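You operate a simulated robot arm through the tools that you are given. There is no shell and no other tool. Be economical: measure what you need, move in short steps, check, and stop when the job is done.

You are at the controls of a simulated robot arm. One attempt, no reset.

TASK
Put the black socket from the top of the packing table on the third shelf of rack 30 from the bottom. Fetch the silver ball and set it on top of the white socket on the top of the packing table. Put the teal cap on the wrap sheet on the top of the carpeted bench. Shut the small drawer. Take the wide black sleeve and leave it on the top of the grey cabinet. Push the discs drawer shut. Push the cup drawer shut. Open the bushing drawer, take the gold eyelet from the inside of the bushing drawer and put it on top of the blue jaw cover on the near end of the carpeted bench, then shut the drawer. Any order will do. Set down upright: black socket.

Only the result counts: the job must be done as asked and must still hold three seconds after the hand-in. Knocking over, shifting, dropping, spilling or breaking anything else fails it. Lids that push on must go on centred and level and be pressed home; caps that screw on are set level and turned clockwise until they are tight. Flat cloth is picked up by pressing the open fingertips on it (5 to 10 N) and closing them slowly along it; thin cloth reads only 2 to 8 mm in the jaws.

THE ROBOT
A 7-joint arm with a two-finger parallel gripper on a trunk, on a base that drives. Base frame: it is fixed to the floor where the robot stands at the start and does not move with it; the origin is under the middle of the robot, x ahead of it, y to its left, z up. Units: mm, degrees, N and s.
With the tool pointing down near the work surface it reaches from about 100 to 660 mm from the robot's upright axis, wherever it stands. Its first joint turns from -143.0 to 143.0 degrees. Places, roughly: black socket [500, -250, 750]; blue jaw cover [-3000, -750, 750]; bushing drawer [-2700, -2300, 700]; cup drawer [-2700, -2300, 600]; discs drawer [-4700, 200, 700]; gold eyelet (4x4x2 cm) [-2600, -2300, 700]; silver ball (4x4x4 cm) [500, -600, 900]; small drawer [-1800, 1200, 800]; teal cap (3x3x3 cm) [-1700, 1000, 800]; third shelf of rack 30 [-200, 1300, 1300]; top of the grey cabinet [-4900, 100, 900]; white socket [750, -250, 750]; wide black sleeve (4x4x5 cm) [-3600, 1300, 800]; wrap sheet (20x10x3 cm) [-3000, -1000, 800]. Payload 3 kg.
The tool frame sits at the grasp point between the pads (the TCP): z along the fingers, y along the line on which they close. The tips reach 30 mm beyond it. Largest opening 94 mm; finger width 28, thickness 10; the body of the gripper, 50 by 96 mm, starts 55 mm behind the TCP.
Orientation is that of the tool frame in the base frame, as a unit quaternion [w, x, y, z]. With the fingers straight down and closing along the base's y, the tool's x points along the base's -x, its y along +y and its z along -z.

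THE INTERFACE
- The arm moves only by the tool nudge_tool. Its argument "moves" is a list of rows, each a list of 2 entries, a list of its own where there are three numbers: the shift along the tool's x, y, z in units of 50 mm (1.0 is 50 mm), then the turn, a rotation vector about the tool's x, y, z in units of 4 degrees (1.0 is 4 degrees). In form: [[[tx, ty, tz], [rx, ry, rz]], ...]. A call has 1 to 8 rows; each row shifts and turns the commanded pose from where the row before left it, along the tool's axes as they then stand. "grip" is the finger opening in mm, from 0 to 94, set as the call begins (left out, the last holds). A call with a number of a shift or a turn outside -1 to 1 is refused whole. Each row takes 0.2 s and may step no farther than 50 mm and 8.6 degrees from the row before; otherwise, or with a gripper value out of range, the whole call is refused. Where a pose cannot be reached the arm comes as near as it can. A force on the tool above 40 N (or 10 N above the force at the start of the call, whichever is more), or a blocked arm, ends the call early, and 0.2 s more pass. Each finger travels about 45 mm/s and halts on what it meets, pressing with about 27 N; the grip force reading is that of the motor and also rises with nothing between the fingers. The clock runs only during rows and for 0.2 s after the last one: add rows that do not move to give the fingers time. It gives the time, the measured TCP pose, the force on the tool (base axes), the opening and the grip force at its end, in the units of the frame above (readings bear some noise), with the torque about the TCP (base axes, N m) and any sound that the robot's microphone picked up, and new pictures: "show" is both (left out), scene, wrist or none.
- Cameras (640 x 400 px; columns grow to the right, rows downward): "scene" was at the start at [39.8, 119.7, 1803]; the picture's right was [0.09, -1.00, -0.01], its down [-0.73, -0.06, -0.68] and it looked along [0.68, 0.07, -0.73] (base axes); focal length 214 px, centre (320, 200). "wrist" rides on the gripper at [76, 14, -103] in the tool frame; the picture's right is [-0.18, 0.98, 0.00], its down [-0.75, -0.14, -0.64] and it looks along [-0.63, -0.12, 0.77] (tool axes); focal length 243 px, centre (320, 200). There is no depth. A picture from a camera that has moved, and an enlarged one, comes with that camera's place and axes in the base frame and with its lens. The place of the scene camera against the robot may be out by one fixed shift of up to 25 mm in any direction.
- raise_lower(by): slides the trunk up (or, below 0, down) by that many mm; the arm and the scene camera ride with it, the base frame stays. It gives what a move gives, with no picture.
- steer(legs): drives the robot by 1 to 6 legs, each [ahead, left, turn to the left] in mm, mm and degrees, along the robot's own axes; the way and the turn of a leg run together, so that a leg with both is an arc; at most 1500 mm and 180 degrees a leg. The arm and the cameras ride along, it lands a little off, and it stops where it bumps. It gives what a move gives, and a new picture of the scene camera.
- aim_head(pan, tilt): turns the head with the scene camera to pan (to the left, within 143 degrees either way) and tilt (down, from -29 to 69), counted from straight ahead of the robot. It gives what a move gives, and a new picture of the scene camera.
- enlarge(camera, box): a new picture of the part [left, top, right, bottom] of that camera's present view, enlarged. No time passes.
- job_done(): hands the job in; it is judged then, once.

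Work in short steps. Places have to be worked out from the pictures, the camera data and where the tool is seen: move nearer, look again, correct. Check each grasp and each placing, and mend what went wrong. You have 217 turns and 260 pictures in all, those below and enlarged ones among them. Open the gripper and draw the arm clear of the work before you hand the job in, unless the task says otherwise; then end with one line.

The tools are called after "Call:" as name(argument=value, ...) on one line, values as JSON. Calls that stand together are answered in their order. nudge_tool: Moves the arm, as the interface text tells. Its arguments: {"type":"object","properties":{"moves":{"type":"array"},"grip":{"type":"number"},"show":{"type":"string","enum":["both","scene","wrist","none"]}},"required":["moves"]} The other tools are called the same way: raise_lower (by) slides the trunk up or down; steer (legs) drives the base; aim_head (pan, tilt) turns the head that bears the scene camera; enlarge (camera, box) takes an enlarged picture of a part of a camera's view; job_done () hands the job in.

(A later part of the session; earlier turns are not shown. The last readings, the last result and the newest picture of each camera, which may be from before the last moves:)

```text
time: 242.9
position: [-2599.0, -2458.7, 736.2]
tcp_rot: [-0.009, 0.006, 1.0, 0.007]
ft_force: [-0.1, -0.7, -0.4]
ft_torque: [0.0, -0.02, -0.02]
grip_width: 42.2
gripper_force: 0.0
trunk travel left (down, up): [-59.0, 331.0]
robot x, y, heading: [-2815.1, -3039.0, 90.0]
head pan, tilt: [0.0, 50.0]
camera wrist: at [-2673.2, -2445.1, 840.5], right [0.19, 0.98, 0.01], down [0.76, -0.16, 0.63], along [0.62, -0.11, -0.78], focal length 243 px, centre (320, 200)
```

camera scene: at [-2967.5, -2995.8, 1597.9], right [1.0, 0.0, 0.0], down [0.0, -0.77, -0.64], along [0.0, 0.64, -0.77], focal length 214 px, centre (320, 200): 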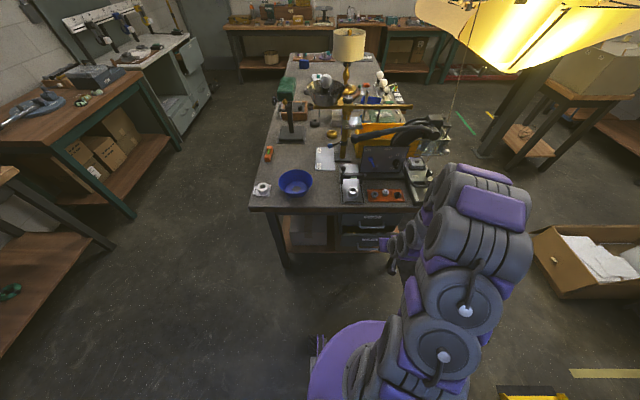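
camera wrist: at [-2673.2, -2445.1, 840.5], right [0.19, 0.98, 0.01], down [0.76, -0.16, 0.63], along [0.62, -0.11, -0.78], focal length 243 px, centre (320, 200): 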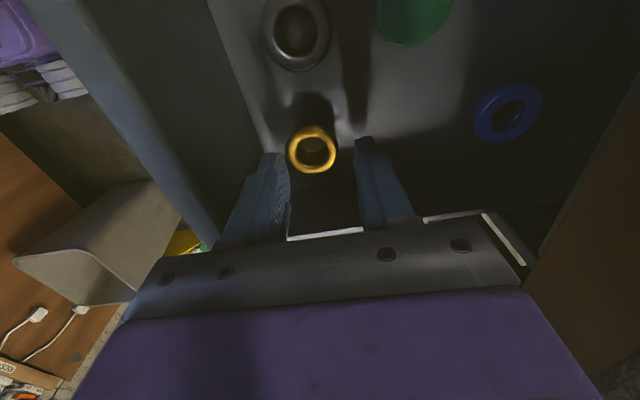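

Slight correction (−5 mm x, −2.5 mm y), down 16 mm, then close.

Call:
nudge_tool(moves=[[[0.1, -0.05, 0.1], [0, 0, 0]], [[0, 0, 0.12], [0, 0, 0]], [[0, 0, 0.1], [0, 0, 0]], [[0, 0, 0], [0, 0, 0]]], show="none")

Call:
nudge_tool(moves=[[[0, 0, 0], [0, 0, 0]], [[0, 0, 0], [0, 0, 0]], [[0, 0, 0], [0, 0, 0]], [[0, 0, 0], [0, 0, 0]]], show="wrist", grip=10)

```text
time: 243.9
position: [-2605.6, -2460.8, 721.3]
tcp_rot: [-0.01, 0.006, 1.0, 0.006]
ft_force: [-0.1, 0.0, 0.4]
ft_torque: [-0.01, -0.02, -0.03]
grip_width: 42.2
gripper_force: 0.2
trunk travel left (down, up): [-59.0, 331.0]
robot x, y, heading: [-2815.1, -3037.0, 90.0]
head pan, tilt: [0.0, 50.0]
```

```text
time: 244.9
position: [-2603.2, -2461.3, 721.0]
tcp_rot: [-0.01, 0.006, 1.0, 0.006]
ft_force: [-0.2, -0.4, -0.4]
ft_torque: [-0.01, 0.02, 0.0]
grip_width: 32.2
gripper_force: 27.4
trunk travel left (down, up): [-59.0, 331.0]
robot x, y, heading: [-2819.5, -3039.0, 90.1]
head pan, tilt: [0.0, 50.0]
camera wrist: at [-2677.9, -2448.0, 825.4], right [0.19, 0.98, 0.01], down [0.76, -0.16, 0.63], along [0.62, -0.11, -0.78], focal length 243 px, centre (320, 200)
```

wrist: 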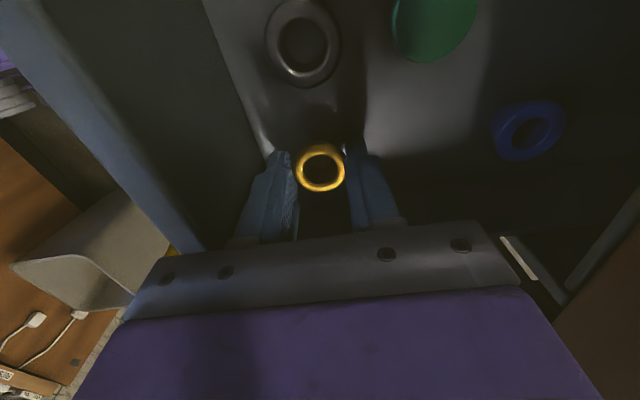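

Eyelet gripped (32 mm). I lift it out, then go around to in front of the handle to push the drawer shut with the finger's outer side while holding the eyelet.

Call:
nudge_tool(moves=[[[0, 0, -0.5], [0, 0, 0]], [[0, 0, -0.8], [0, 0, 0]], [[0, 0, -0.9], [0, 0, 0]], [[0.485, -0.745, 0], [0, 0, 0]], [[0.485, -0.745, 0], [0, 0, 0]], [[0.485, -0.745, 0], [0, 0, 0]], [[0.485, -0.745, 0], [0, 0, 0]], [[0, 0, 0], [0, 0, 0]]], show="wrist")

```text
time: 246.7
position: [-2701.9, -2610.0, 832.2]
tcp_rot: [-0.008, 0.006, 1.0, 0.008]
ft_force: [-0.4, 0.2, -0.5]
ft_torque: [0.02, -0.01, 0.0]
grip_width: 32.3
gripper_force: 27.2
trunk travel left (down, up): [-59.0, 331.0]
robot x, y, heading: [-2814.7, -3037.4, 90.1]
head pan, tilt: [0.0, 50.0]
camera wrist: at [-2775.5, -2596.7, 934.9], right [0.19, 0.98, 0.01], down [0.76, -0.16, 0.63], along [0.62, -0.11, -0.78], focal length 243 px, centre (320, 200)
```

wrist: 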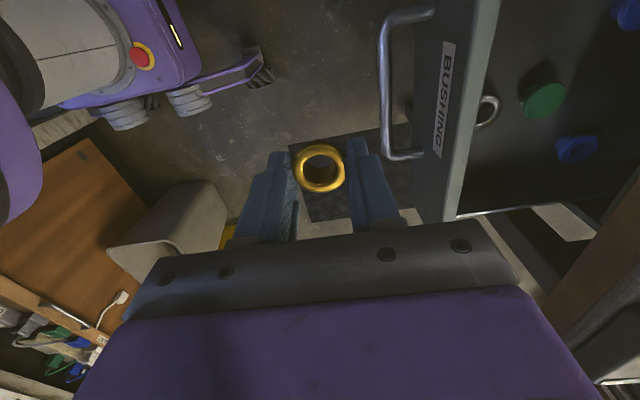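

The handle is at ≈[-2705,-2550,714]. I lower to TCP z≈738 and push in +y.

Call:
nudge_tool(moves=[[[0, 0, 0.95], [0, 0, 0]], [[0, 0, 0.92], [0, 0, 0]], [[0, 0.5, 0], [0, 0, 0]], [[0, 0.5, 0], [0, 0, 0]], [[0, 0.5, 0], [0, 0, 0]], [[0, 0.5, 0], [0, 0, 0]], [[0, 0.5, 0], [0, 0, 0]], [[0, 0, 0], [0, 0, 0]]], show="wrist")

```text
time: 248.5
position: [-2702.1, -2484.8, 741.8]
tcp_rot: [-0.01, 0.005, 1.0, 0.006]
ft_force: [-0.1, 0.6, 11.3]
ft_torque: [0.14, 0.02, 0.01]
grip_width: 32.3
gripper_force: 27.6
trunk travel left (down, up): [-59.0, 331.0]
robot x, y, heading: [-2820.4, -3035.3, 90.3]
head pan, tilt: [0.0, 50.0]
camera wrist: at [-2775.3, -2471.4, 845.4], right [0.19, 0.98, 0.01], down [0.76, -0.16, 0.63], along [0.62, -0.11, -0.78], focal length 243 px, centre (320, 200)
```

wrist: 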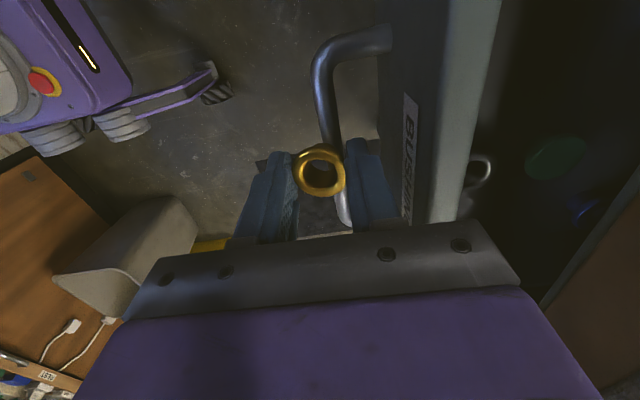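

The fingers rode up over the bar (drawer pushed ~80 mm in so far). I raise, step back 45 mm, go lower (TCP z≈720) and push again.

Call:
nudge_tool(moves=[[[0, 0, -0.9], [0, 0, 0]], [[0, -0.95, 0], [0, 0, 0]], [[0, 0, 0.9], [0, 0, 0]], [[0, 0, 0.42], [0, 0, 0]], [[0, 0.3, 0], [0, 0, 0]], [[0, 0.3, 0], [0, 0, 0]], [[0, 0, 0], [0, 0, 0]]], show="wrist")

```text
time: 250.1
position: [-2702.5, -2502.8, 720.0]
tcp_rot: [-0.009, 0.005, 1.0, 0.006]
ft_force: [1.5, -1.4, -1.4]
ft_torque: [-0.01, -0.02, -0.03]
grip_width: 32.2
gripper_force: 26.7
trunk travel left (down, up): [-59.0, 331.0]
robot x, y, heading: [-2816.4, -3036.5, 90.2]
head pan, tilt: [0.0, 50.0]
camera wrist: at [-2776.2, -2489.6, 823.6], right [0.2, 0.98, 0.01], down [0.76, -0.16, 0.63], along [0.62, -0.12, -0.78], focal length 243 px, centre (320, 200)
```

wrist: 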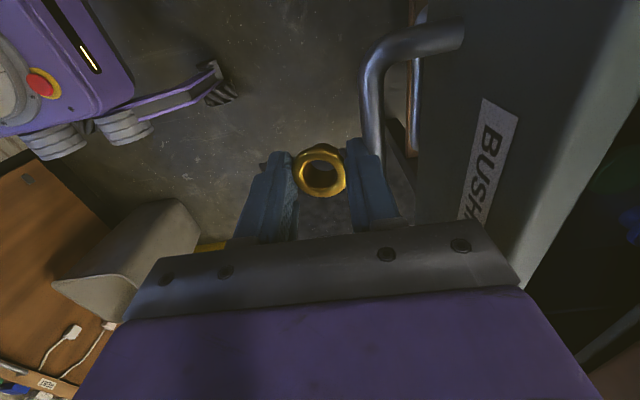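

Now the finger is against the bar at the right height. I push on until it stops.

Call:
nudge_tool(moves=[[[0, 0.3, 0], [0, 0, 0]], [[0, 0.3, 0], [0, 0, 0]], [[0, 0.2, 0], [0, 0, 0]], [[0, 0.15, 0], [0, 0, 0]], [[0, 0.1, 0], [0, 0, 0]], [[0, 0.1, 0], [0, 0, 0]], [[0, 0.1, 0], [0, 0, 0]]], show="wrist")

```text
time: 251.7
position: [-2702.3, -2441.6, 720.4]
tcp_rot: [-0.01, 0.006, 1.0, 0.005]
ft_force: [0.0, -13.4, 5.9]
ft_torque: [-0.09, 0.05, 0.02]
grip_width: 32.3
gripper_force: 26.9
trunk travel left (down, up): [-59.0, 331.0]
robot x, y, heading: [-2813.8, -3039.7, 89.9]
head pan, tilt: [0.0, 50.0]
camera wrist: at [-2774.9, -2427.7, 824.2], right [0.2, 0.98, 0.01], down [0.76, -0.16, 0.63], along [0.62, -0.12, -0.78], focal length 243 px, centre (320, 200)
```

wrist: 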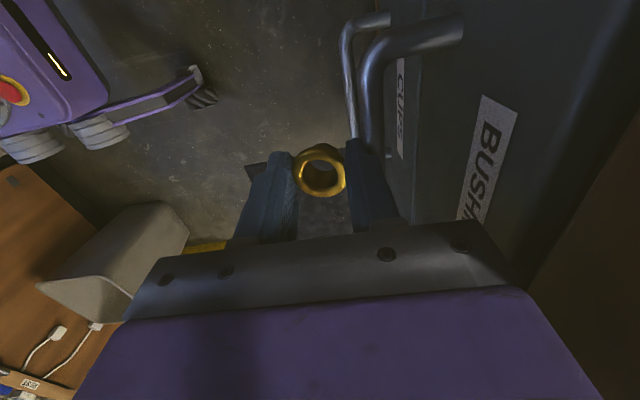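

13 N resistance; I push a few millimetres more to be sure it's home, then check from further back.

Call:
nudge_tool(moves=[[[0, 0.05, 0], [0, 0, 0]], [[0, 0.05, 0], [0, 0, 0]], [[0, 0.05, 0], [0, 0, 0]]], show="none")

Call:
nudge_tool(moves=[[[0, -0.9, 0], [0, 0, 0]], [[0, -0.9, 0], [0, 0, 0]], [[0, 0, -0.9], [0, 0, 0]], [[0, 0, -0.9], [0, 0, 0]], [[0, 0, 0], [0, 0, 0]]], show="wrist")

```text
time: 252.2
position: [-2700.9, -2441.9, 717.9]
tcp_rot: [-0.009, 0.007, 1.0, 0.001]
ft_force: [-0.5, -13.0, 5.6]
ft_torque: [-0.01, -0.04, 0.04]
grip_width: 32.3
gripper_force: 27.2
trunk travel left (down, up): [-59.0, 331.0]
robot x, y, heading: [-2813.3, -3038.1, 90.2]
head pan, tilt: [0.0, 50.0]
stopped in row 2: the force on the tool passed its limit at 44 N (the readings are from after the stop); the commanded pose is now the measured one
```

```text
time: 253.4
position: [-2700.5, -2529.3, 808.8]
tcp_rot: [-0.01, 0.006, 1.0, 0.002]
ft_force: [0.5, 0.6, 0.1]
ft_torque: [-0.01, 0.0, 0.04]
grip_width: 32.2
gripper_force: 27.2
trunk travel left (down, up): [-59.0, 331.0]
robot x, y, heading: [-2814.8, -3041.4, 89.9]
head pan, tilt: [0.0, 50.0]
camera wrist: at [-2774.3, -2514.7, 912.6], right [0.2, 0.98, 0.0], down [0.76, -0.15, 0.63], along [0.61, -0.12, -0.78], focal length 243 px, centre (320, 200)
```

wrist: 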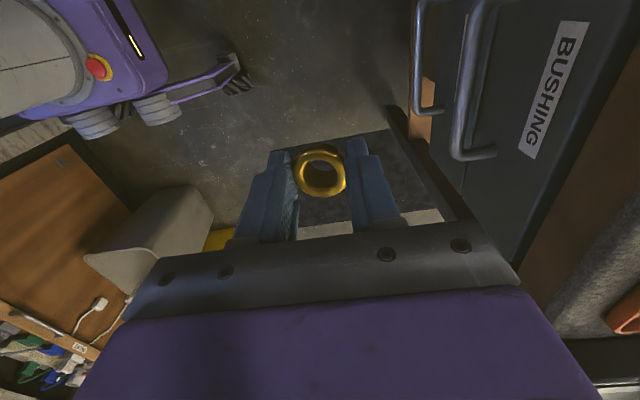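

Both drawers are shut. I raise the trunk and drive back round to the near end of the bench.

Call:
raise_lower(by=260)

Call:
steer(legs=[[0, 860, 0], [1500, 0, 0], [850, 0, 0], [0, 0, -90]])

Call:
nudge_tool(moves=[[[0, 0, 0], [0, 0, 0]], [[0, 0, 0], [0, 0, 0]]], show="wrist")

```text
time: 256.1
position: [-2701.2, -2530.3, 1068.3]
tcp_rot: [-0.01, 0.006, 1.0, 0.002]
ft_force: [0.3, -0.8, -0.5]
ft_torque: [-0.01, -0.01, 0.0]
grip_width: 31.8
gripper_force: 26.8
trunk travel left (down, up): [-319.0, 71.0]
robot x, y, heading: [-2816.5, -3040.2, 90.2]
head pan, tilt: [0.0, 50.0]
```

```text
time: 275.6
position: [-3155.7, -806.7, 1068.1]
tcp_rot: [-0.006, 0.717, 0.697, 0.009]
ft_force: [-0.8, -0.4, 0.3]
ft_torque: [0.03, 0.01, 0.03]
grip_width: 32.0
gripper_force: 26.8
trunk travel left (down, up): [-319.0, 71.0]
robot x, y, heading: [-3663.8, -683.4, -0.7]
head pan, tilt: [0.0, 50.0]
camera scene: at [-3620.9, -553.4, 1857.8], right [-0.01, -1.0, 0.0], down [-0.77, 0.01, -0.64], along [0.64, -0.01, -0.77], focal length 214 px, centre (320, 200)
```

scene: 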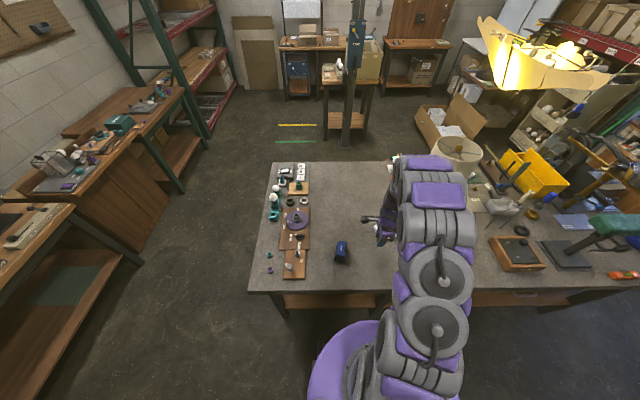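

```text
time: 276.2
position: [-3157.1, -806.9, 1068.9]
tcp_rot: [-0.004, 0.717, 0.697, 0.01]
ft_force: [-0.3, -0.8, -0.1]
ft_torque: [0.0, 0.01, 0.0]
grip_width: 32.1
gripper_force: 26.7
trunk travel left (down, up): [-319.0, 71.0]
robot x, y, heading: [-3660.7, -688.8, -0.6]
head pan, tilt: [0.0, 50.0]
camera wrist: at [-3140.2, -733.8, 1173.3], right [0.98, -0.21, 0.0], down [-0.17, -0.76, 0.63], along [-0.13, -0.61, -0.78], focal length 243 px, centre (320, 200)
```

wrist: 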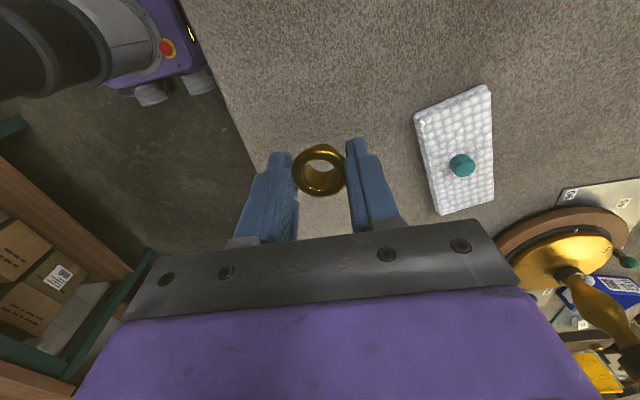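

The cap still sits on the sheet. The jaw cover is behind the camera's view; I move the tool +y by 210 mm to see it.

Call:
nudge_tool(moves=[[[0.9, 0.2, 0], [0, 0, 0]], [[0.9, 0.2, 0], [0, 0, 0]], [[0.9, 0.2, 0], [0, 0, 0]], [[0.9, 0.2, 0], [0, 0, 0]], [[0.6, 0.1, 0], [0, 0, 0]], [[0, 0, 0], [0, 0, 0]]], show="wrist")

Call:
enlarge(camera="wrist", box=[240, 0, 400, 200])

```text
time: 277.6
position: [-3106.2, -597.5, 1072.9]
tcp_rot: [-0.005, 0.717, 0.696, 0.009]
ft_force: [0.1, -0.1, -1.1]
ft_torque: [0.0, 0.0, 0.04]
grip_width: 32.1
gripper_force: 26.8
trunk travel left (down, up): [-319.0, 71.0]
robot x, y, heading: [-3661.9, -683.7, -0.9]
head pan, tilt: [0.0, 50.0]
camera wrist: at [-3088.7, -524.2, 1176.9], right [0.98, -0.21, 0.0], down [-0.17, -0.76, 0.63], along [-0.13, -0.61, -0.78], focal length 243 px, centre (320, 200)
```

wrist: 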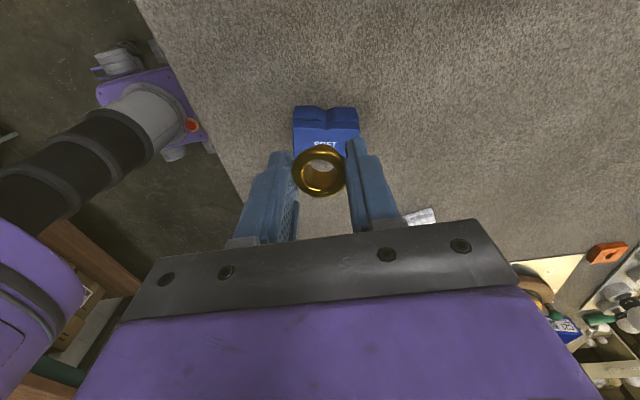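

```text
2.00 times, centred on (320, 100) of wrist
camera zoom: at [-3088.7, -524.2, 1176.9], right [0.98, -0.21, 0.0], down [-0.17, -0.76, 0.63], along [-0.13, -0.61, -0.78], focal length 485 px, centre (320, 400)
```

zoom: 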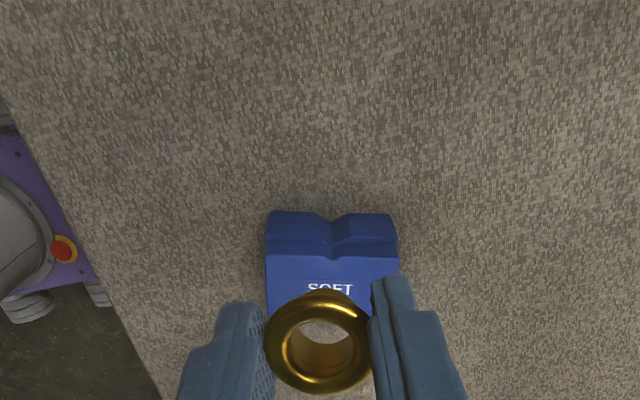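

I shift 50 mm more in +y so the whole cover is visible beyond the eyelet.

Call:
nudge_tool(moves=[[[0.9, -0.05, 0], [0, 0, 0]], [[0, 0, 0.8], [0, 0, 0]], [[0, 0, 0], [0, 0, 0]]], show="none")

Call:
enlarge(camera="wrist", box=[220, 0, 420, 200])

```text
time: 278.4
position: [-3105.5, -552.8, 1035.3]
tcp_rot: [-0.005, 0.716, 0.698, 0.009]
ft_force: [0.2, 0.0, 0.4]
ft_torque: [0.0, -0.02, 0.02]
grip_width: 32.0
gripper_force: 27.5
trunk travel left (down, up): [-319.0, 71.0]
robot x, y, heading: [-3658.3, -683.4, -0.6]
head pan, tilt: [0.0, 50.0]
```

```text
2.00 times, centred on (320, 100) of wrist
camera zoom: at [-3089.4, -478.6, 1138.9], right [0.98, -0.21, 0.0], down [-0.17, -0.76, 0.63], along [-0.13, -0.61, -0.78], focal length 485 px, centre (320, 400)
```

zoom: 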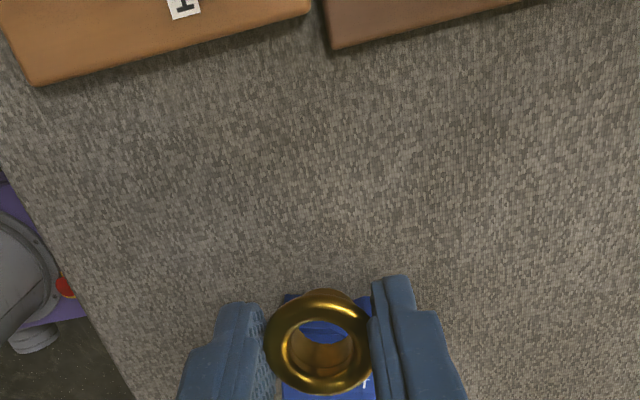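

That moved it behind the eyelet; I go the other way, −130 mm in y (nearly above the cover).

Call:
nudge_tool(moves=[[[-0.9, 0.0, 0], [0, 0, 0]], [[-0.9, 0, 0], [0, 0, 0]], [[-0.6, 0, 0], [0, 0, 0]], [[0, 0, 0], [0, 0, 0]]], show="none")

Call:
enlarge(camera="wrist", box=[220, 0, 420, 200])

```text
time: 279.4
position: [-3109.5, -672.3, 1032.8]
tcp_rot: [-0.005, 0.716, 0.698, 0.01]
ft_force: [0.5, -0.4, 0.4]
ft_torque: [0.02, 0.04, 0.02]
grip_width: 32.2
gripper_force: 27.9
trunk travel left (down, up): [-319.0, 71.0]
robot x, y, heading: [-3661.0, -684.6, -0.8]
head pan, tilt: [0.0, 50.0]
```

```text
2.00 times, centred on (320, 100) of wrist
camera zoom: at [-3092.3, -597.4, 1136.8], right [0.98, -0.21, 0.0], down [-0.17, -0.76, 0.63], along [-0.13, -0.61, -0.78], focal length 485 px, centre (320, 400)
```

zoom: 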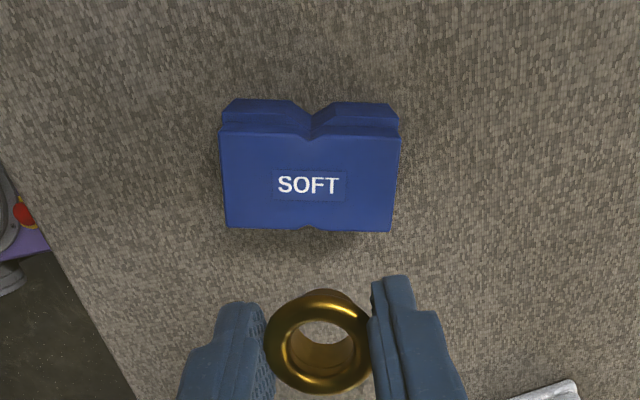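

Cover's top: z≈865, centre ≈[-3110.7,-667], 96×48 mm. I check the eyelet's attitude in the grip closely.

Call:
enlarge(camera="wrist", box=[272, 130, 368, 210])

```text
5.00 times, centred on (320, 170) of wrist
camera zoom: at [-3092.3, -597.4, 1136.8], right [0.98, -0.21, 0.0], down [-0.17, -0.76, 0.63], along [-0.13, -0.61, -0.78], focal length 1213 px, centre (320, 350)
```

zoom: 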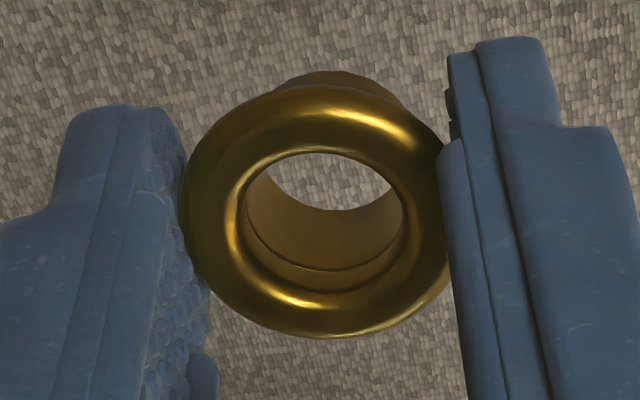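

The eyelet is tipped ~11° toward the camera; I compensate with the tool. I move down to ~10 mm above contact over the cover's centre and tilt 11°.

Call:
nudge_tool(moves=[[[0.1, -0.02, 0.75], [0, 0, 0]], [[0, 0, 0.75], [0, 0.9, 0]], [[-0.1, 0, 0.65], [0, 0.9, 0]], [[0, 0, 0], [0, 0.9, 0]], [[0, 0, 0], [0, 0, 0]]], show="wrist")

```text
time: 280.3
position: [-3110.2, -667.0, 929.8]
tcp_rot: [-0.048, 0.714, 0.696, 0.058]
ft_force: [-8.2, -0.4, 16.2]
ft_torque: [-0.12, 0.35, -0.04]
grip_width: 32.4
gripper_force: 26.9
trunk travel left (down, up): [-319.0, 71.0]
robot x, y, heading: [-3666.2, -686.0, -1.0]
head pan, tilt: [0.0, 50.0]
stopped in row 4: the force on the tool passed its limit at 79 N (the readings are from after the stop); the commanded pose is now the measured one
camera wrist: at [-3094.3, -607.9, 1042.1], right [0.98, -0.21, -0.02], down [-0.17, -0.84, 0.52], along [-0.12, -0.51, -0.85], focal length 243 px, centre (320, 200)
```

wrist: 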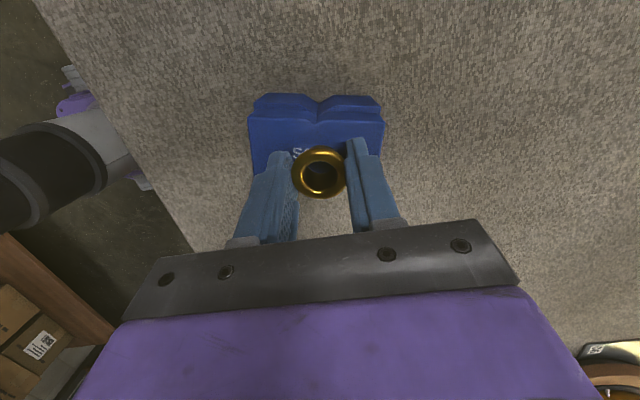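

Contact came at TCP z 929.8: the cover's top is really ≈894, its centre ≈y −659. I lift 6 mm, shift +8 mm in y and lower again softly.

Call:
nudge_tool(moves=[[[0.02, 0, -0.12], [0, 0, 0]], [[0.158, 0.02, 0.02], [0, 0, 0]], [[-0.012, 0, 0.08], [0, 0, 0]], [[0, 0, 0], [0, 0, 0]]], show="wrist")

Call:
enlarge(camera="wrist", box=[240, 80, 400, 200])

```text
time: 281.3
position: [-3107.7, -658.4, 930.2]
tcp_rot: [-0.047, 0.715, 0.695, 0.058]
ft_force: [-0.6, -0.6, -0.3]
ft_torque: [-0.02, 0.01, 0.0]
grip_width: 32.4
gripper_force: 26.9
trunk travel left (down, up): [-319.0, 71.0]
robot x, y, heading: [-3660.6, -682.6, -0.9]
head pan, tilt: [0.0, 50.0]
camera wrist: at [-3092.2, -597.9, 1043.2], right [0.98, -0.21, -0.02], down [-0.17, -0.84, 0.52], along [-0.12, -0.51, -0.85], focal length 243 px, centre (320, 200)
```

wrist: 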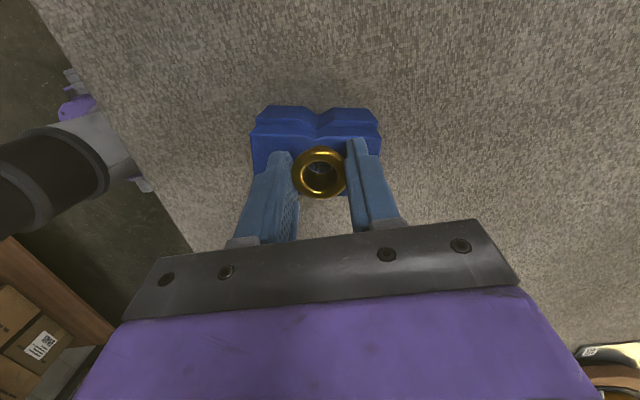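

```text
3.33 times, centred on (320, 140) of wrist
camera zoom: at [-3092.2, -597.9, 1043.2], right [0.98, -0.21, -0.02], down [-0.17, -0.84, 0.52], along [-0.12, -0.51, -0.85], focal length 809 px, centre (320, 400)
```

zoom: 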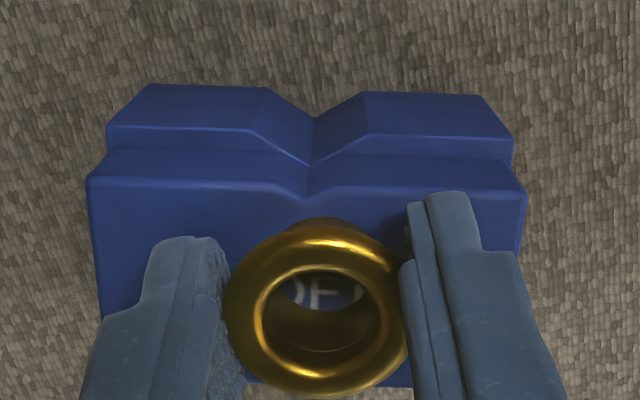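

Eyelet is over the middle of the cover (within ~4 mm). I lower in 1.5 mm steps to contact.

Call:
nudge_tool(moves=[[[-0.06, -0.02, 0.02], [0, 0, 0]], [[-0.005, 0, 0.03], [0, 0, 0]], [[0, 0, 0], [0, 0, 0]]], show="none")

Call:
nudge_tool(moves=[[[-0.005, 0, 0.03], [0, 0, 0]], [[0, 0, 0], [0, 0, 0]]], show="none")

```text
time: 282.1
position: [-3109.0, -658.9, 930.5]
tcp_rot: [-0.045, 0.714, 0.696, 0.058]
ft_force: [7.5, 5.1, 29.4]
ft_torque: [-0.12, 0.24, 0.05]
grip_width: 32.1
gripper_force: 26.7
trunk travel left (down, up): [-319.0, 71.0]
robot x, y, heading: [-3661.4, -683.0, -0.7]
head pan, tilt: [0.0, 50.0]
```

```text
time: 282.4
position: [-3109.0, -658.6, 929.1]
tcp_rot: [-0.045, 0.714, 0.696, 0.059]
ft_force: [-4.0, 5.0, 24.3]
ft_torque: [-0.01, 0.62, -0.18]
grip_width: 32.3
gripper_force: 26.7
trunk travel left (down, up): [-319.0, 71.0]
robot x, y, heading: [-3662.9, -683.3, -1.1]
head pan, tilt: [0.0, 50.0]
stopped in row 1: the force on the tool passed its limit at 43 N (the readings are from after the stop); the commanded pose is now the measured one
```

Firm contact (some at the fingertip). I relieve slightly, open, and lift off.

Call:
nudge_tool(moves=[[[0, 0, -0.02], [0, 0, 0]], [[0, 0, 0], [0, 0, 0]], [[0, 0, 0], [0, 0, 0]], [[0.04, 0, -0.3], [0, 0, 0]], [[0.1, 0, -0.8], [0, 0, 0]], [[0.1, 0, -0.8], [0, 0, 0]], [[0, 0, 0], [0, 0, 0]]], show="wrist", grip=50)

Call:
enlarge(camera="wrist", box=[240, 40, 400, 160])

```text
time: 284.1
position: [-3107.7, -661.7, 1024.9]
tcp_rot: [-0.046, 0.714, 0.696, 0.058]
ft_force: [0.1, 0.6, 0.2]
ft_torque: [0.0, -0.01, 0.0]
grip_width: 50.1
gripper_force: 0.1
trunk travel left (down, up): [-319.0, 71.0]
robot x, y, heading: [-3662.1, -686.3, -0.7]
head pan, tilt: [0.0, 50.0]
camera wrist: at [-3092.4, -601.8, 1137.1], right [0.98, -0.21, -0.01], down [-0.17, -0.84, 0.52], along [-0.12, -0.51, -0.85], focal length 243 px, centre (320, 200)
```

wrist: 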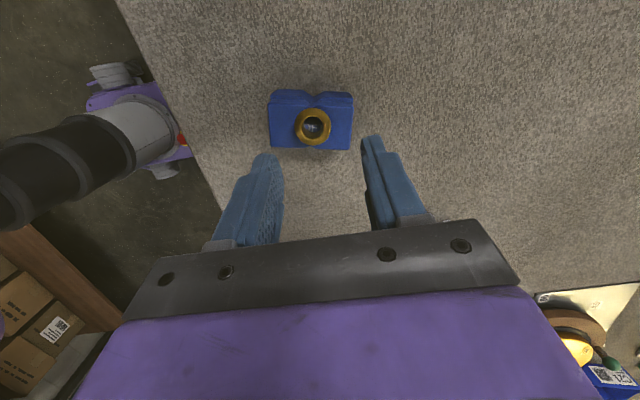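

```text
3.33 times, centred on (320, 100) of wrist
camera zoom: at [-3092.4, -601.8, 1137.1], right [0.98, -0.21, -0.01], down [-0.17, -0.84, 0.52], along [-0.12, -0.51, -0.85], focal length 809 px, centre (320, 533)
```

zoom: 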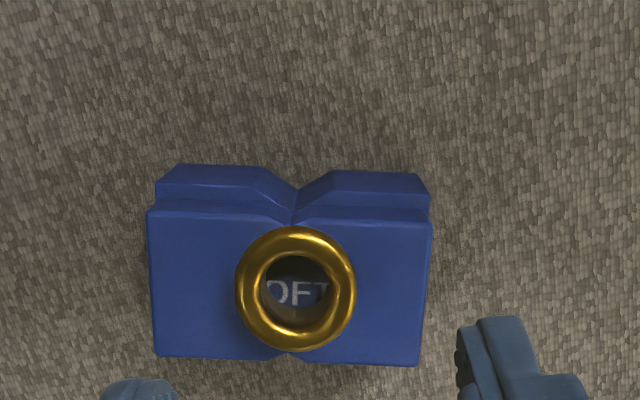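

The eyelet stands well on the cover. I raise the arm, restore the standard tool orientation, and head for the sleeve bench.

Call:
nudge_tool(moves=[[[0, 0, -0.9], [0, -0.72, 0]], [[0, 0, -0.9], [0, -0.72, 0]], [[0, 0, -0.9], [0, -0.72, 0]], [[0, -0.9, 0], [0, 0, -1]], [[0, 0, 0], [0, 0, -1]], [[0, 0, 0], [0, 0, -1]], [[0, 0, 0], [0, 0, -1]], [[0, 0, 0], [0, 0, -1]]], show="none")

Call:
nudge_tool(moves=[[[0, 0, 0], [0, 0, -1]], [[0, 0, 0], [0, 0, -1]], [[0, 0, 0], [0, 0, -1]], [[0, 0, 0], [0, 0, -1]], [[0, 0, 0], [0, 0, -1]], [[0, 0, 0], [0, 0, -1]], [[0, 0, 0], [0, 0, -1]], [[0, 0, 0], [0, 0, -1]]], show="none")

Call:
nudge_tool(moves=[[[0, 0, 0], [0, 0, -1]], [[0, 0, 0], [0, 0, -1]], [[0, 0, 0], [0, 0, -1]], [[0, 0, 0], [0, 0, -1]], [[0, 0, 0], [0, 0, -1]], [[0, 0, 0], [0, 0, -1]], [[0, 0, 0], [0, 0, -1]], [[0, 0, 0], [0, 0, -1]]], show="none")

Call:
nudge_tool(moves=[[[0.8, 0, 0], [0, 0, -1]], [[0.8, 0, 0], [0, 0, -0.7]], [[0.4, 0, 0], [0, 0, 0]]], show="none")

Call:
steer(legs=[[0, 1000, 0], [0, 0, 91], [250, 0, 0]])

```text
time: 285.9
position: [-3158.2, -676.1, 1157.6]
tcp_rot: [0.007, 0.584, 0.811, 0.003]
ft_force: [0.6, -0.8, 0.2]
ft_torque: [0.0, -0.04, -0.01]
grip_width: 50.0
gripper_force: 0.0
trunk travel left (down, up): [-319.0, 71.0]
robot x, y, heading: [-3662.0, -688.7, -0.8]
head pan, tilt: [0.0, 50.0]
```

```text
time: 287.6
position: [-3155.4, -674.0, 1159.3]
tcp_rot: [0.008, 0.338, 0.941, 0.002]
ft_force: [-0.4, 0.0, -0.2]
ft_torque: [-0.02, 0.0, 0.0]
grip_width: 49.9
gripper_force: 0.3
trunk travel left (down, up): [-319.0, 71.0]
robot x, y, heading: [-3658.1, -684.1, -0.6]
head pan, tilt: [0.0, 50.0]
```

```text
time: 289.4
position: [-3157.4, -675.8, 1158.2]
tcp_rot: [0.008, 0.065, 0.998, 0.0]
ft_force: [-0.2, -0.5, 0.3]
ft_torque: [0.0, -0.03, 0.01]
grip_width: 50.0
gripper_force: 0.0
trunk travel left (down, up): [-319.0, 71.0]
robot x, y, heading: [-3659.6, -682.3, -0.8]
head pan, tilt: [0.0, 50.0]
```

```text
time: 290.2
position: [-3257.8, -667.9, 1155.1]
tcp_rot: [0.008, 0.005, 1.0, -0.002]
ft_force: [0.0, 1.0, -0.3]
ft_torque: [-0.01, -0.02, 0.01]
grip_width: 49.9
gripper_force: 0.1
trunk travel left (down, up): [-319.0, 71.0]
robot x, y, heading: [-3661.3, -682.7, -0.6]
head pan, tilt: [0.0, 50.0]
```

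```text
time: 300.7
position: [-3637.1, 979.8, 1155.4]
tcp_rot: [0.006, -0.691, 0.723, 0.004]
ft_force: [-0.8, 0.5, -0.3]
ft_torque: [0.01, 0.01, 0.0]
grip_width: 50.0
gripper_force: 0.0
trunk travel left (down, up): [-319.0, 71.0]
robot x, y, heading: [-3631.4, 567.8, 87.2]
head pan, tilt: [0.0, 50.0]
camera scene: at [-3785.9, 625.0, 1857.5], right [1.0, -0.05, 0.0], down [-0.03, -0.77, -0.64], along [0.03, 0.64, -0.77], focal length 214 px, centre (320, 200)
```

scene: 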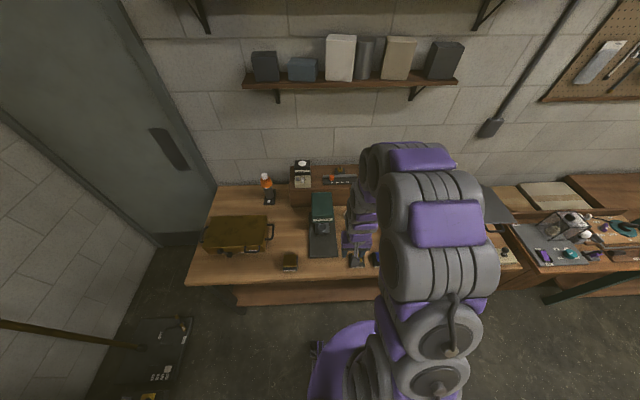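

I look at the bench with the wrist camera.

Call:
nudge_tool(moves=[[[0.6, 0, -0.6], [0, 0, 0]], [[0.6, 0, -0.6], [0, 0, 0]], [[0, 0, 0], [0, 0, 0]]], show="wrist")

Call:
enlarge(camera="wrist", box=[100, 60, 500, 230])

```text
time: 301.5
position: [-3641.2, 917.6, 1214.8]
tcp_rot: [0.006, -0.691, 0.723, 0.005]
ft_force: [0.1, 0.0, 0.5]
ft_torque: [0.02, 0.01, 0.01]
grip_width: 50.0
gripper_force: 0.1
trunk travel left (down, up): [-319.0, 71.0]
robot x, y, heading: [-3636.1, 574.4, 87.2]
head pan, tilt: [0.0, 50.0]
camera wrist: at [-3658.0, 840.7, 1315.0], right [-0.97, 0.23, 0.0], down [0.17, 0.74, 0.65], along [0.15, 0.64, -0.76], focal length 243 px, centre (320, 200)
```

wrist: 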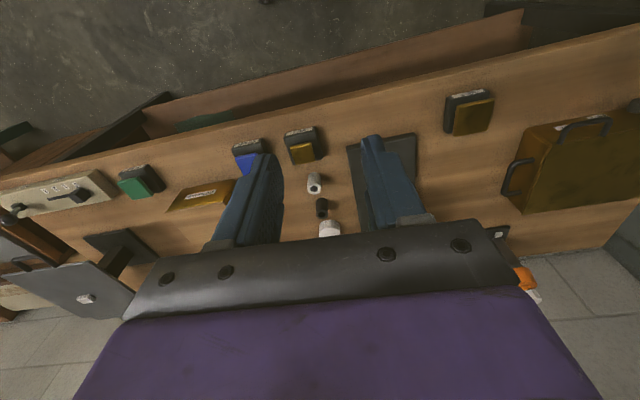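

```text
1.60 times, centred on (300, 145) of wrist
camera zoom: at [-3658.0, 840.7, 1315.0], right [-0.97, 0.23, 0.0], down [0.17, 0.74, 0.65], along [0.15, 0.64, -0.76], focal length 388 px, centre (352, 288)
```

zoom: 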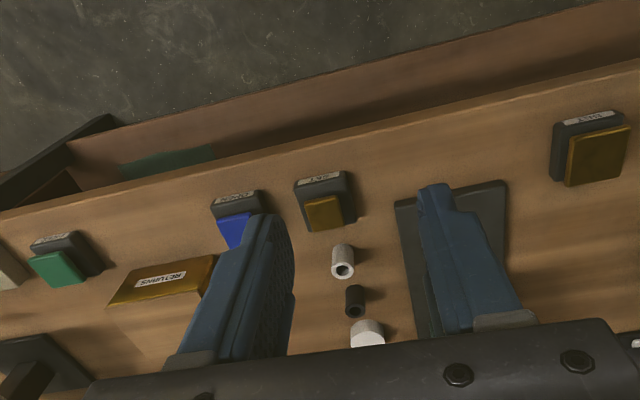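

A row of sleeves: white, narrow black, wide white… the wide black one is likely hidden behind the gripper. I move 110 mm forward.

Call:
nudge_tool(moves=[[[-0.8, 0, 0], [0, 0, 0]], [[-0.8, 0, 0], [0, 0, 0]], [[-0.8, 0, 0], [0, 0, 0]], [[0, 0, 0], [0, 0, 0]]], show="wrist", grip=94)

Call:
enlarge(camera="wrist", box=[220, 60, 420, 230])

```text
time: 302.5
position: [-3633.0, 1035.4, 1217.9]
tcp_rot: [0.006, -0.691, 0.723, 0.005]
ft_force: [-0.6, 0.6, 0.2]
ft_torque: [0.0, 0.02, 0.02]
grip_width: 94.0
gripper_force: 0.2
trunk travel left (down, up): [-319.0, 71.0]
robot x, y, heading: [-3629.3, 576.8, 87.2]
head pan, tilt: [0.0, 50.0]
camera wrist: at [-3650.3, 957.7, 1317.9], right [-0.97, 0.23, 0.0], down [0.17, 0.74, 0.65], along [0.15, 0.64, -0.76], focal length 243 px, centre (320, 200)
```

wrist: 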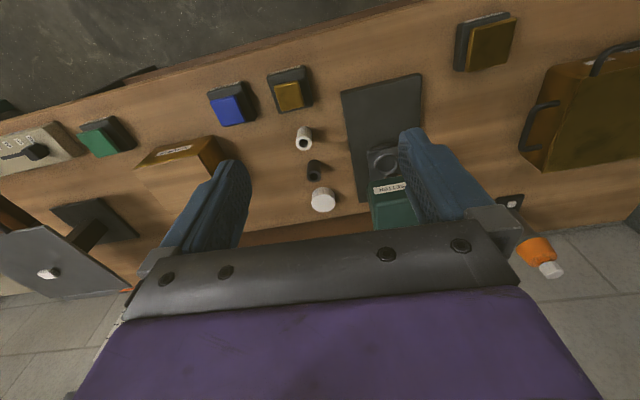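

```text
2.35 times, centred on (320, 145) of wrist
camera zoom: at [-3650.3, 957.7, 1317.9], right [-0.97, 0.23, 0.0], down [0.17, 0.74, 0.65], along [0.15, 0.64, -0.76], focal length 571 px, centre (320, 329)
```

zoom: 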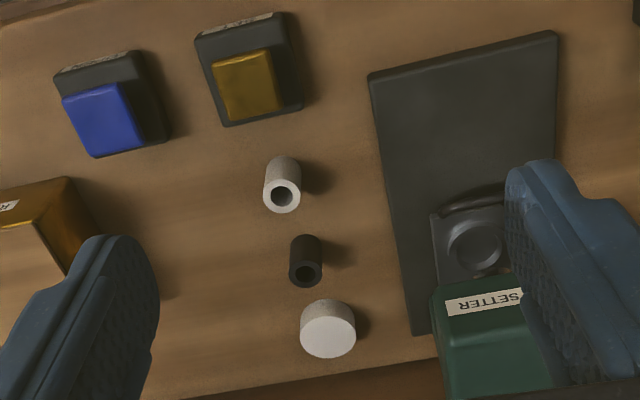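

The black sleeve stands at ≈[-3563,1264] between a white sleeve and a white puck. I drive 120 mm ahead, straighten the heading, and go lower above it.

Call:
steer(legs=[[120, 0, 2.8]])

Call:
nudge_tool(moves=[[[-0.4, -0.5, 0.7], [0, 0, 0]], [[-0.4, -0.5, 0.7], [0, 0, 0]], [[-0.2, -0.4, 0.8], [0, 0, 0]], [[0, 0, 0.9], [0, 0, 0]], [[0, 0, 0], [0, 0, 0]]], show="wrist", grip=60)

```text
time: 303.7
position: [-3653.8, 1158.7, 1215.5]
tcp_rot: [-0.006, 0.709, -0.705, -0.004]
ft_force: [-0.3, 0.0, -0.3]
ft_torque: [-0.01, 0.0, 0.0]
grip_width: 93.9
gripper_force: 0.0
trunk travel left (down, up): [-319.0, 71.0]
robot x, y, heading: [-3628.5, 697.1, 90.4]
head pan, tilt: [0.0, 50.0]
camera scene: at [-3784.8, 740.3, 1857.6], right [1.0, 0.0, 0.0], down [0.0, -0.77, -0.64], along [0.0, 0.64, -0.77], focal length 214 px, centre (320, 200)
```

scene: 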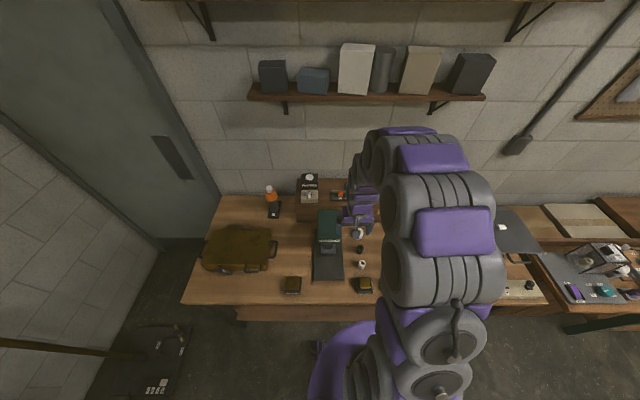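

```text
time: 304.9
position: [-3580.2, 1207.8, 1063.8]
tcp_rot: [-0.007, 0.708, -0.706, -0.007]
ft_force: [-0.1, -0.2, -0.1]
ft_torque: [0.0, 0.0, -0.02]
grip_width: 60.4
gripper_force: 0.0
trunk travel left (down, up): [-319.0, 71.0]
robot x, y, heading: [-3631.4, 696.4, 90.3]
head pan, tilt: [0.0, 50.0]
camera wrist: at [-3594.4, 1130.0, 1165.0], right [-0.98, 0.18, 0.0], down [0.14, 0.74, 0.66], along [0.12, 0.64, -0.76], focal length 243 px, centre (320, 200)
```

wrist: 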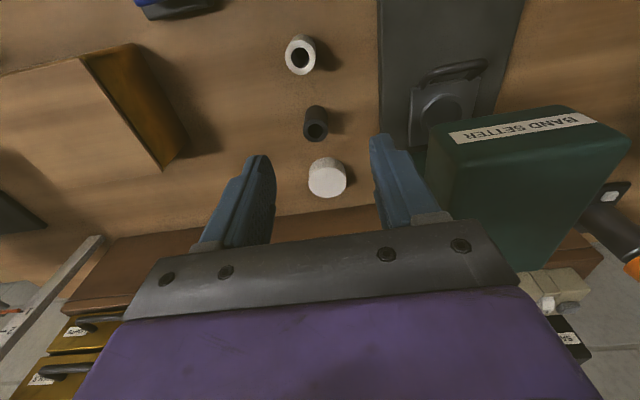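

Sleeve axis ≈[-3563.5,1261], top z≈873. I descend over it to TCP z≈885 with a 60 mm opening.

Call:
nudge_tool(moves=[[[-0.4, -0.17, 0.7], [0, 0, 0]], [[-0.4, -0.17, 0.7], [0, 0, 0]], [[-0.27, 0, 0.7], [0, 0, 0]], [[0, 0, 0.8], [0, 0, 0]], [[0, 0, 0.65], [0, 0, 0]], [[0, 0, 0], [0, 0, 0]]], show="wrist")

```text
time: 306.3
position: [-3565.9, 1267.1, 886.1]
tcp_rot: [-0.007, 0.708, -0.706, -0.006]
ft_force: [-1.4, -0.4, 0.0]
ft_torque: [0.02, 0.01, -0.04]
grip_width: 60.1
gripper_force: 0.0
trunk travel left (down, up): [-319.0, 71.0]
robot x, y, heading: [-3634.0, 693.9, 90.2]
head pan, tilt: [0.0, 50.0]
camera wrist: at [-3578.4, 1188.9, 987.6], right [-0.98, 0.18, 0.0], down [0.14, 0.74, 0.66], along [0.12, 0.64, -0.76], focal length 243 px, centre (320, 200)
```

wrist: 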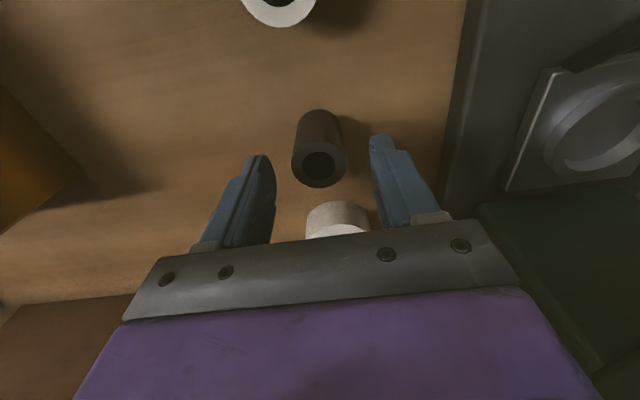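

Well aligned. I lower 22 mm, shift −3 mm in y, and close.

Call:
nudge_tool(moves=[[[0.06, 0, 0.22], [0, 0, 0]], [[0, 0, 0.22], [0, 0, 0]], [[0, 0, 0], [0, 0, 0]]], show="none")

Call:
nudge_tool(moves=[[[0, 0, 0], [0, 0, 0]], [[0, 0, 0], [0, 0, 0]], [[0, 0, 0], [0, 0, 0]], [[0, 0, 0], [0, 0, 0]]], show="wrist", grip=10)

```text
time: 307.1
position: [-3565.3, 1263.5, 864.1]
tcp_rot: [-0.006, 0.708, -0.706, -0.005]
ft_force: [-0.5, -1.0, 0.1]
ft_torque: [0.02, -0.01, 0.02]
grip_width: 60.0
gripper_force: 0.1
trunk travel left (down, up): [-319.0, 71.0]
robot x, y, heading: [-3631.9, 693.9, 90.1]
head pan, tilt: [0.0, 50.0]
```

```text
time: 308.1
position: [-3564.9, 1263.1, 863.7]
tcp_rot: [-0.006, 0.708, -0.706, -0.005]
ft_force: [-0.3, 0.5, 1.2]
ft_torque: [-0.02, -0.01, 0.02]
grip_width: 31.8
gripper_force: 26.9
trunk travel left (down, up): [-319.0, 71.0]
robot x, y, heading: [-3630.1, 694.4, 90.3]
head pan, tilt: [0.0, 50.0]
camera wrist: at [-3578.2, 1184.9, 964.7], right [-0.98, 0.18, 0.0], down [0.14, 0.74, 0.65], along [0.12, 0.64, -0.76], focal length 243 px, centre (320, 200)
```

wrist: 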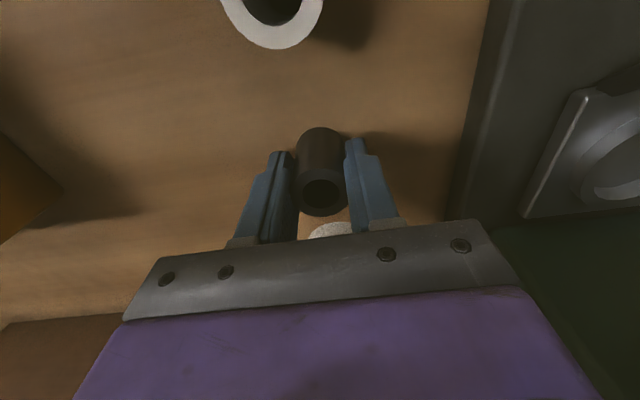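

Gripped (31.8 mm). I lift, back away, and turn toward the grey cabinet.

Call:
nudge_tool(moves=[[[0, 0, -0.8], [0, 0, 0]], [[0, 0, -0.9], [0, 0, 0]], [[0, 0, -0.9], [0, 0, 0]], [[0.3, 0, -0.9], [0, 0, 0]], [[0.5, 0, -0.8], [0, 0, 0]], [[0.6, 0, -0.7], [0, 0, 0]]], show="none")

Call:
steer(legs=[[-540, 0, 0], [0, 0, 90], [150, 0, 0]])

Call:
aim_head(pan=0, tilt=40)

```text
time: 309.5
position: [-3566.4, 1187.1, 1112.7]
tcp_rot: [-0.006, 0.708, -0.706, -0.006]
ft_force: [-0.5, -0.5, -0.1]
ft_torque: [-0.02, -0.01, -0.02]
grip_width: 31.9
gripper_force: 26.5
trunk travel left (down, up): [-319.0, 71.0]
robot x, y, heading: [-3633.7, 697.2, 90.4]
head pan, tilt: [0.0, 50.0]
```

```text
time: 317.4
position: [-4273.3, 231.9, 1110.5]
tcp_rot: [0.0, 1.0, -0.012, -0.008]
ft_force: [0.2, 0.6, -0.5]
ft_torque: [-0.03, -0.01, 0.02]
grip_width: 32.2
gripper_force: 26.8
trunk travel left (down, up): [-319.0, 71.0]
robot x, y, heading: [-3776.8, 154.5, 178.9]
head pan, tilt: [0.0, 50.0]
camera scene: at [-3848.5, 9.8, 1857.7], right [0.03, 1.0, 0.0], down [0.77, -0.02, -0.64], along [-0.64, 0.02, -0.77], focal length 214 px, centre (320, 200)
```

scene: 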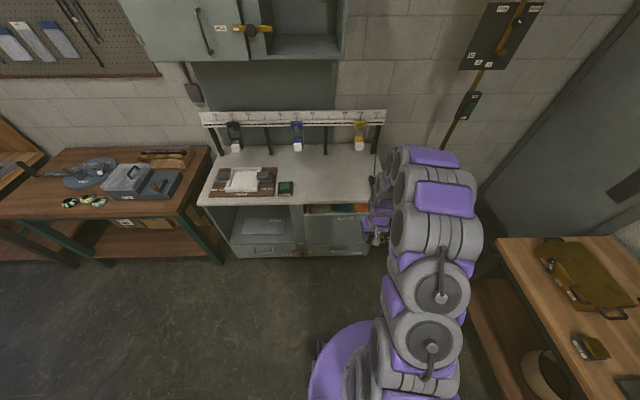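

```text
time: 318.1
position: [-4270.1, 233.1, 1112.3]
tcp_rot: [-0.001, 1.0, -0.012, -0.009]
ft_force: [-0.2, 0.3, -0.4]
ft_torque: [0.02, -0.04, -0.01]
grip_width: 31.8
gripper_force: 27.4
trunk travel left (down, up): [-319.0, 71.0]
robot x, y, heading: [-3780.4, 154.2, 178.6]
head pan, tilt: [0.0, 40.0]
camera scene: at [-3854.4, 9.2, 1871.8], right [0.03, 1.0, 0.0], down [0.64, -0.02, -0.76], along [-0.76, 0.02, -0.64], focal length 214 px, centre (320, 200)
```

scene: 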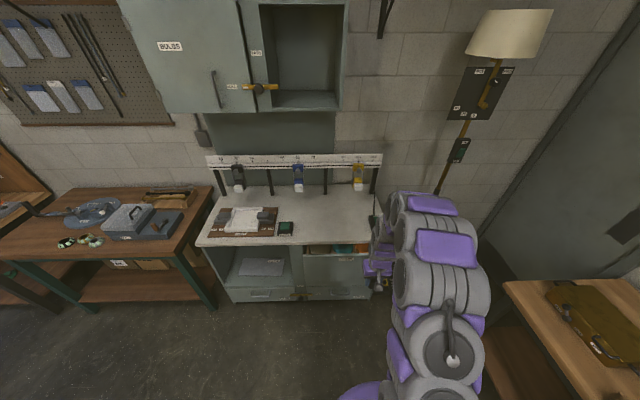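

I see the cabinet counter and the open discs drawer under its right part. I zoom in.

Call:
enlarge(camera="scene", box=[190, 140, 400, 310])

```text
2.35 times, centred on (295, 225) of scene
camera zoom: at [-3854.4, 9.2, 1871.8], right [0.03, 1.0, 0.0], down [0.64, -0.02, -0.76], along [-0.76, 0.02, -0.64], focal length 505 px, centre (379, 141)
```

zoom: 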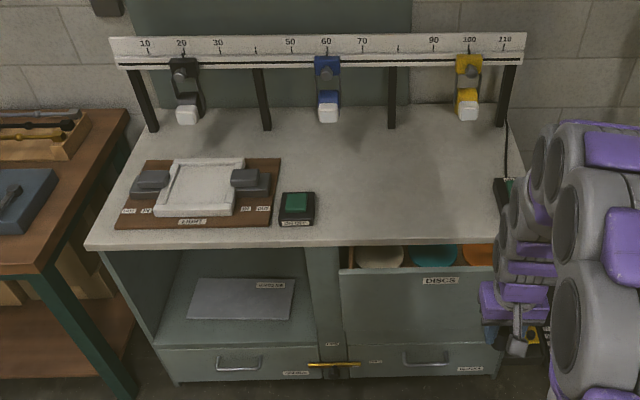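

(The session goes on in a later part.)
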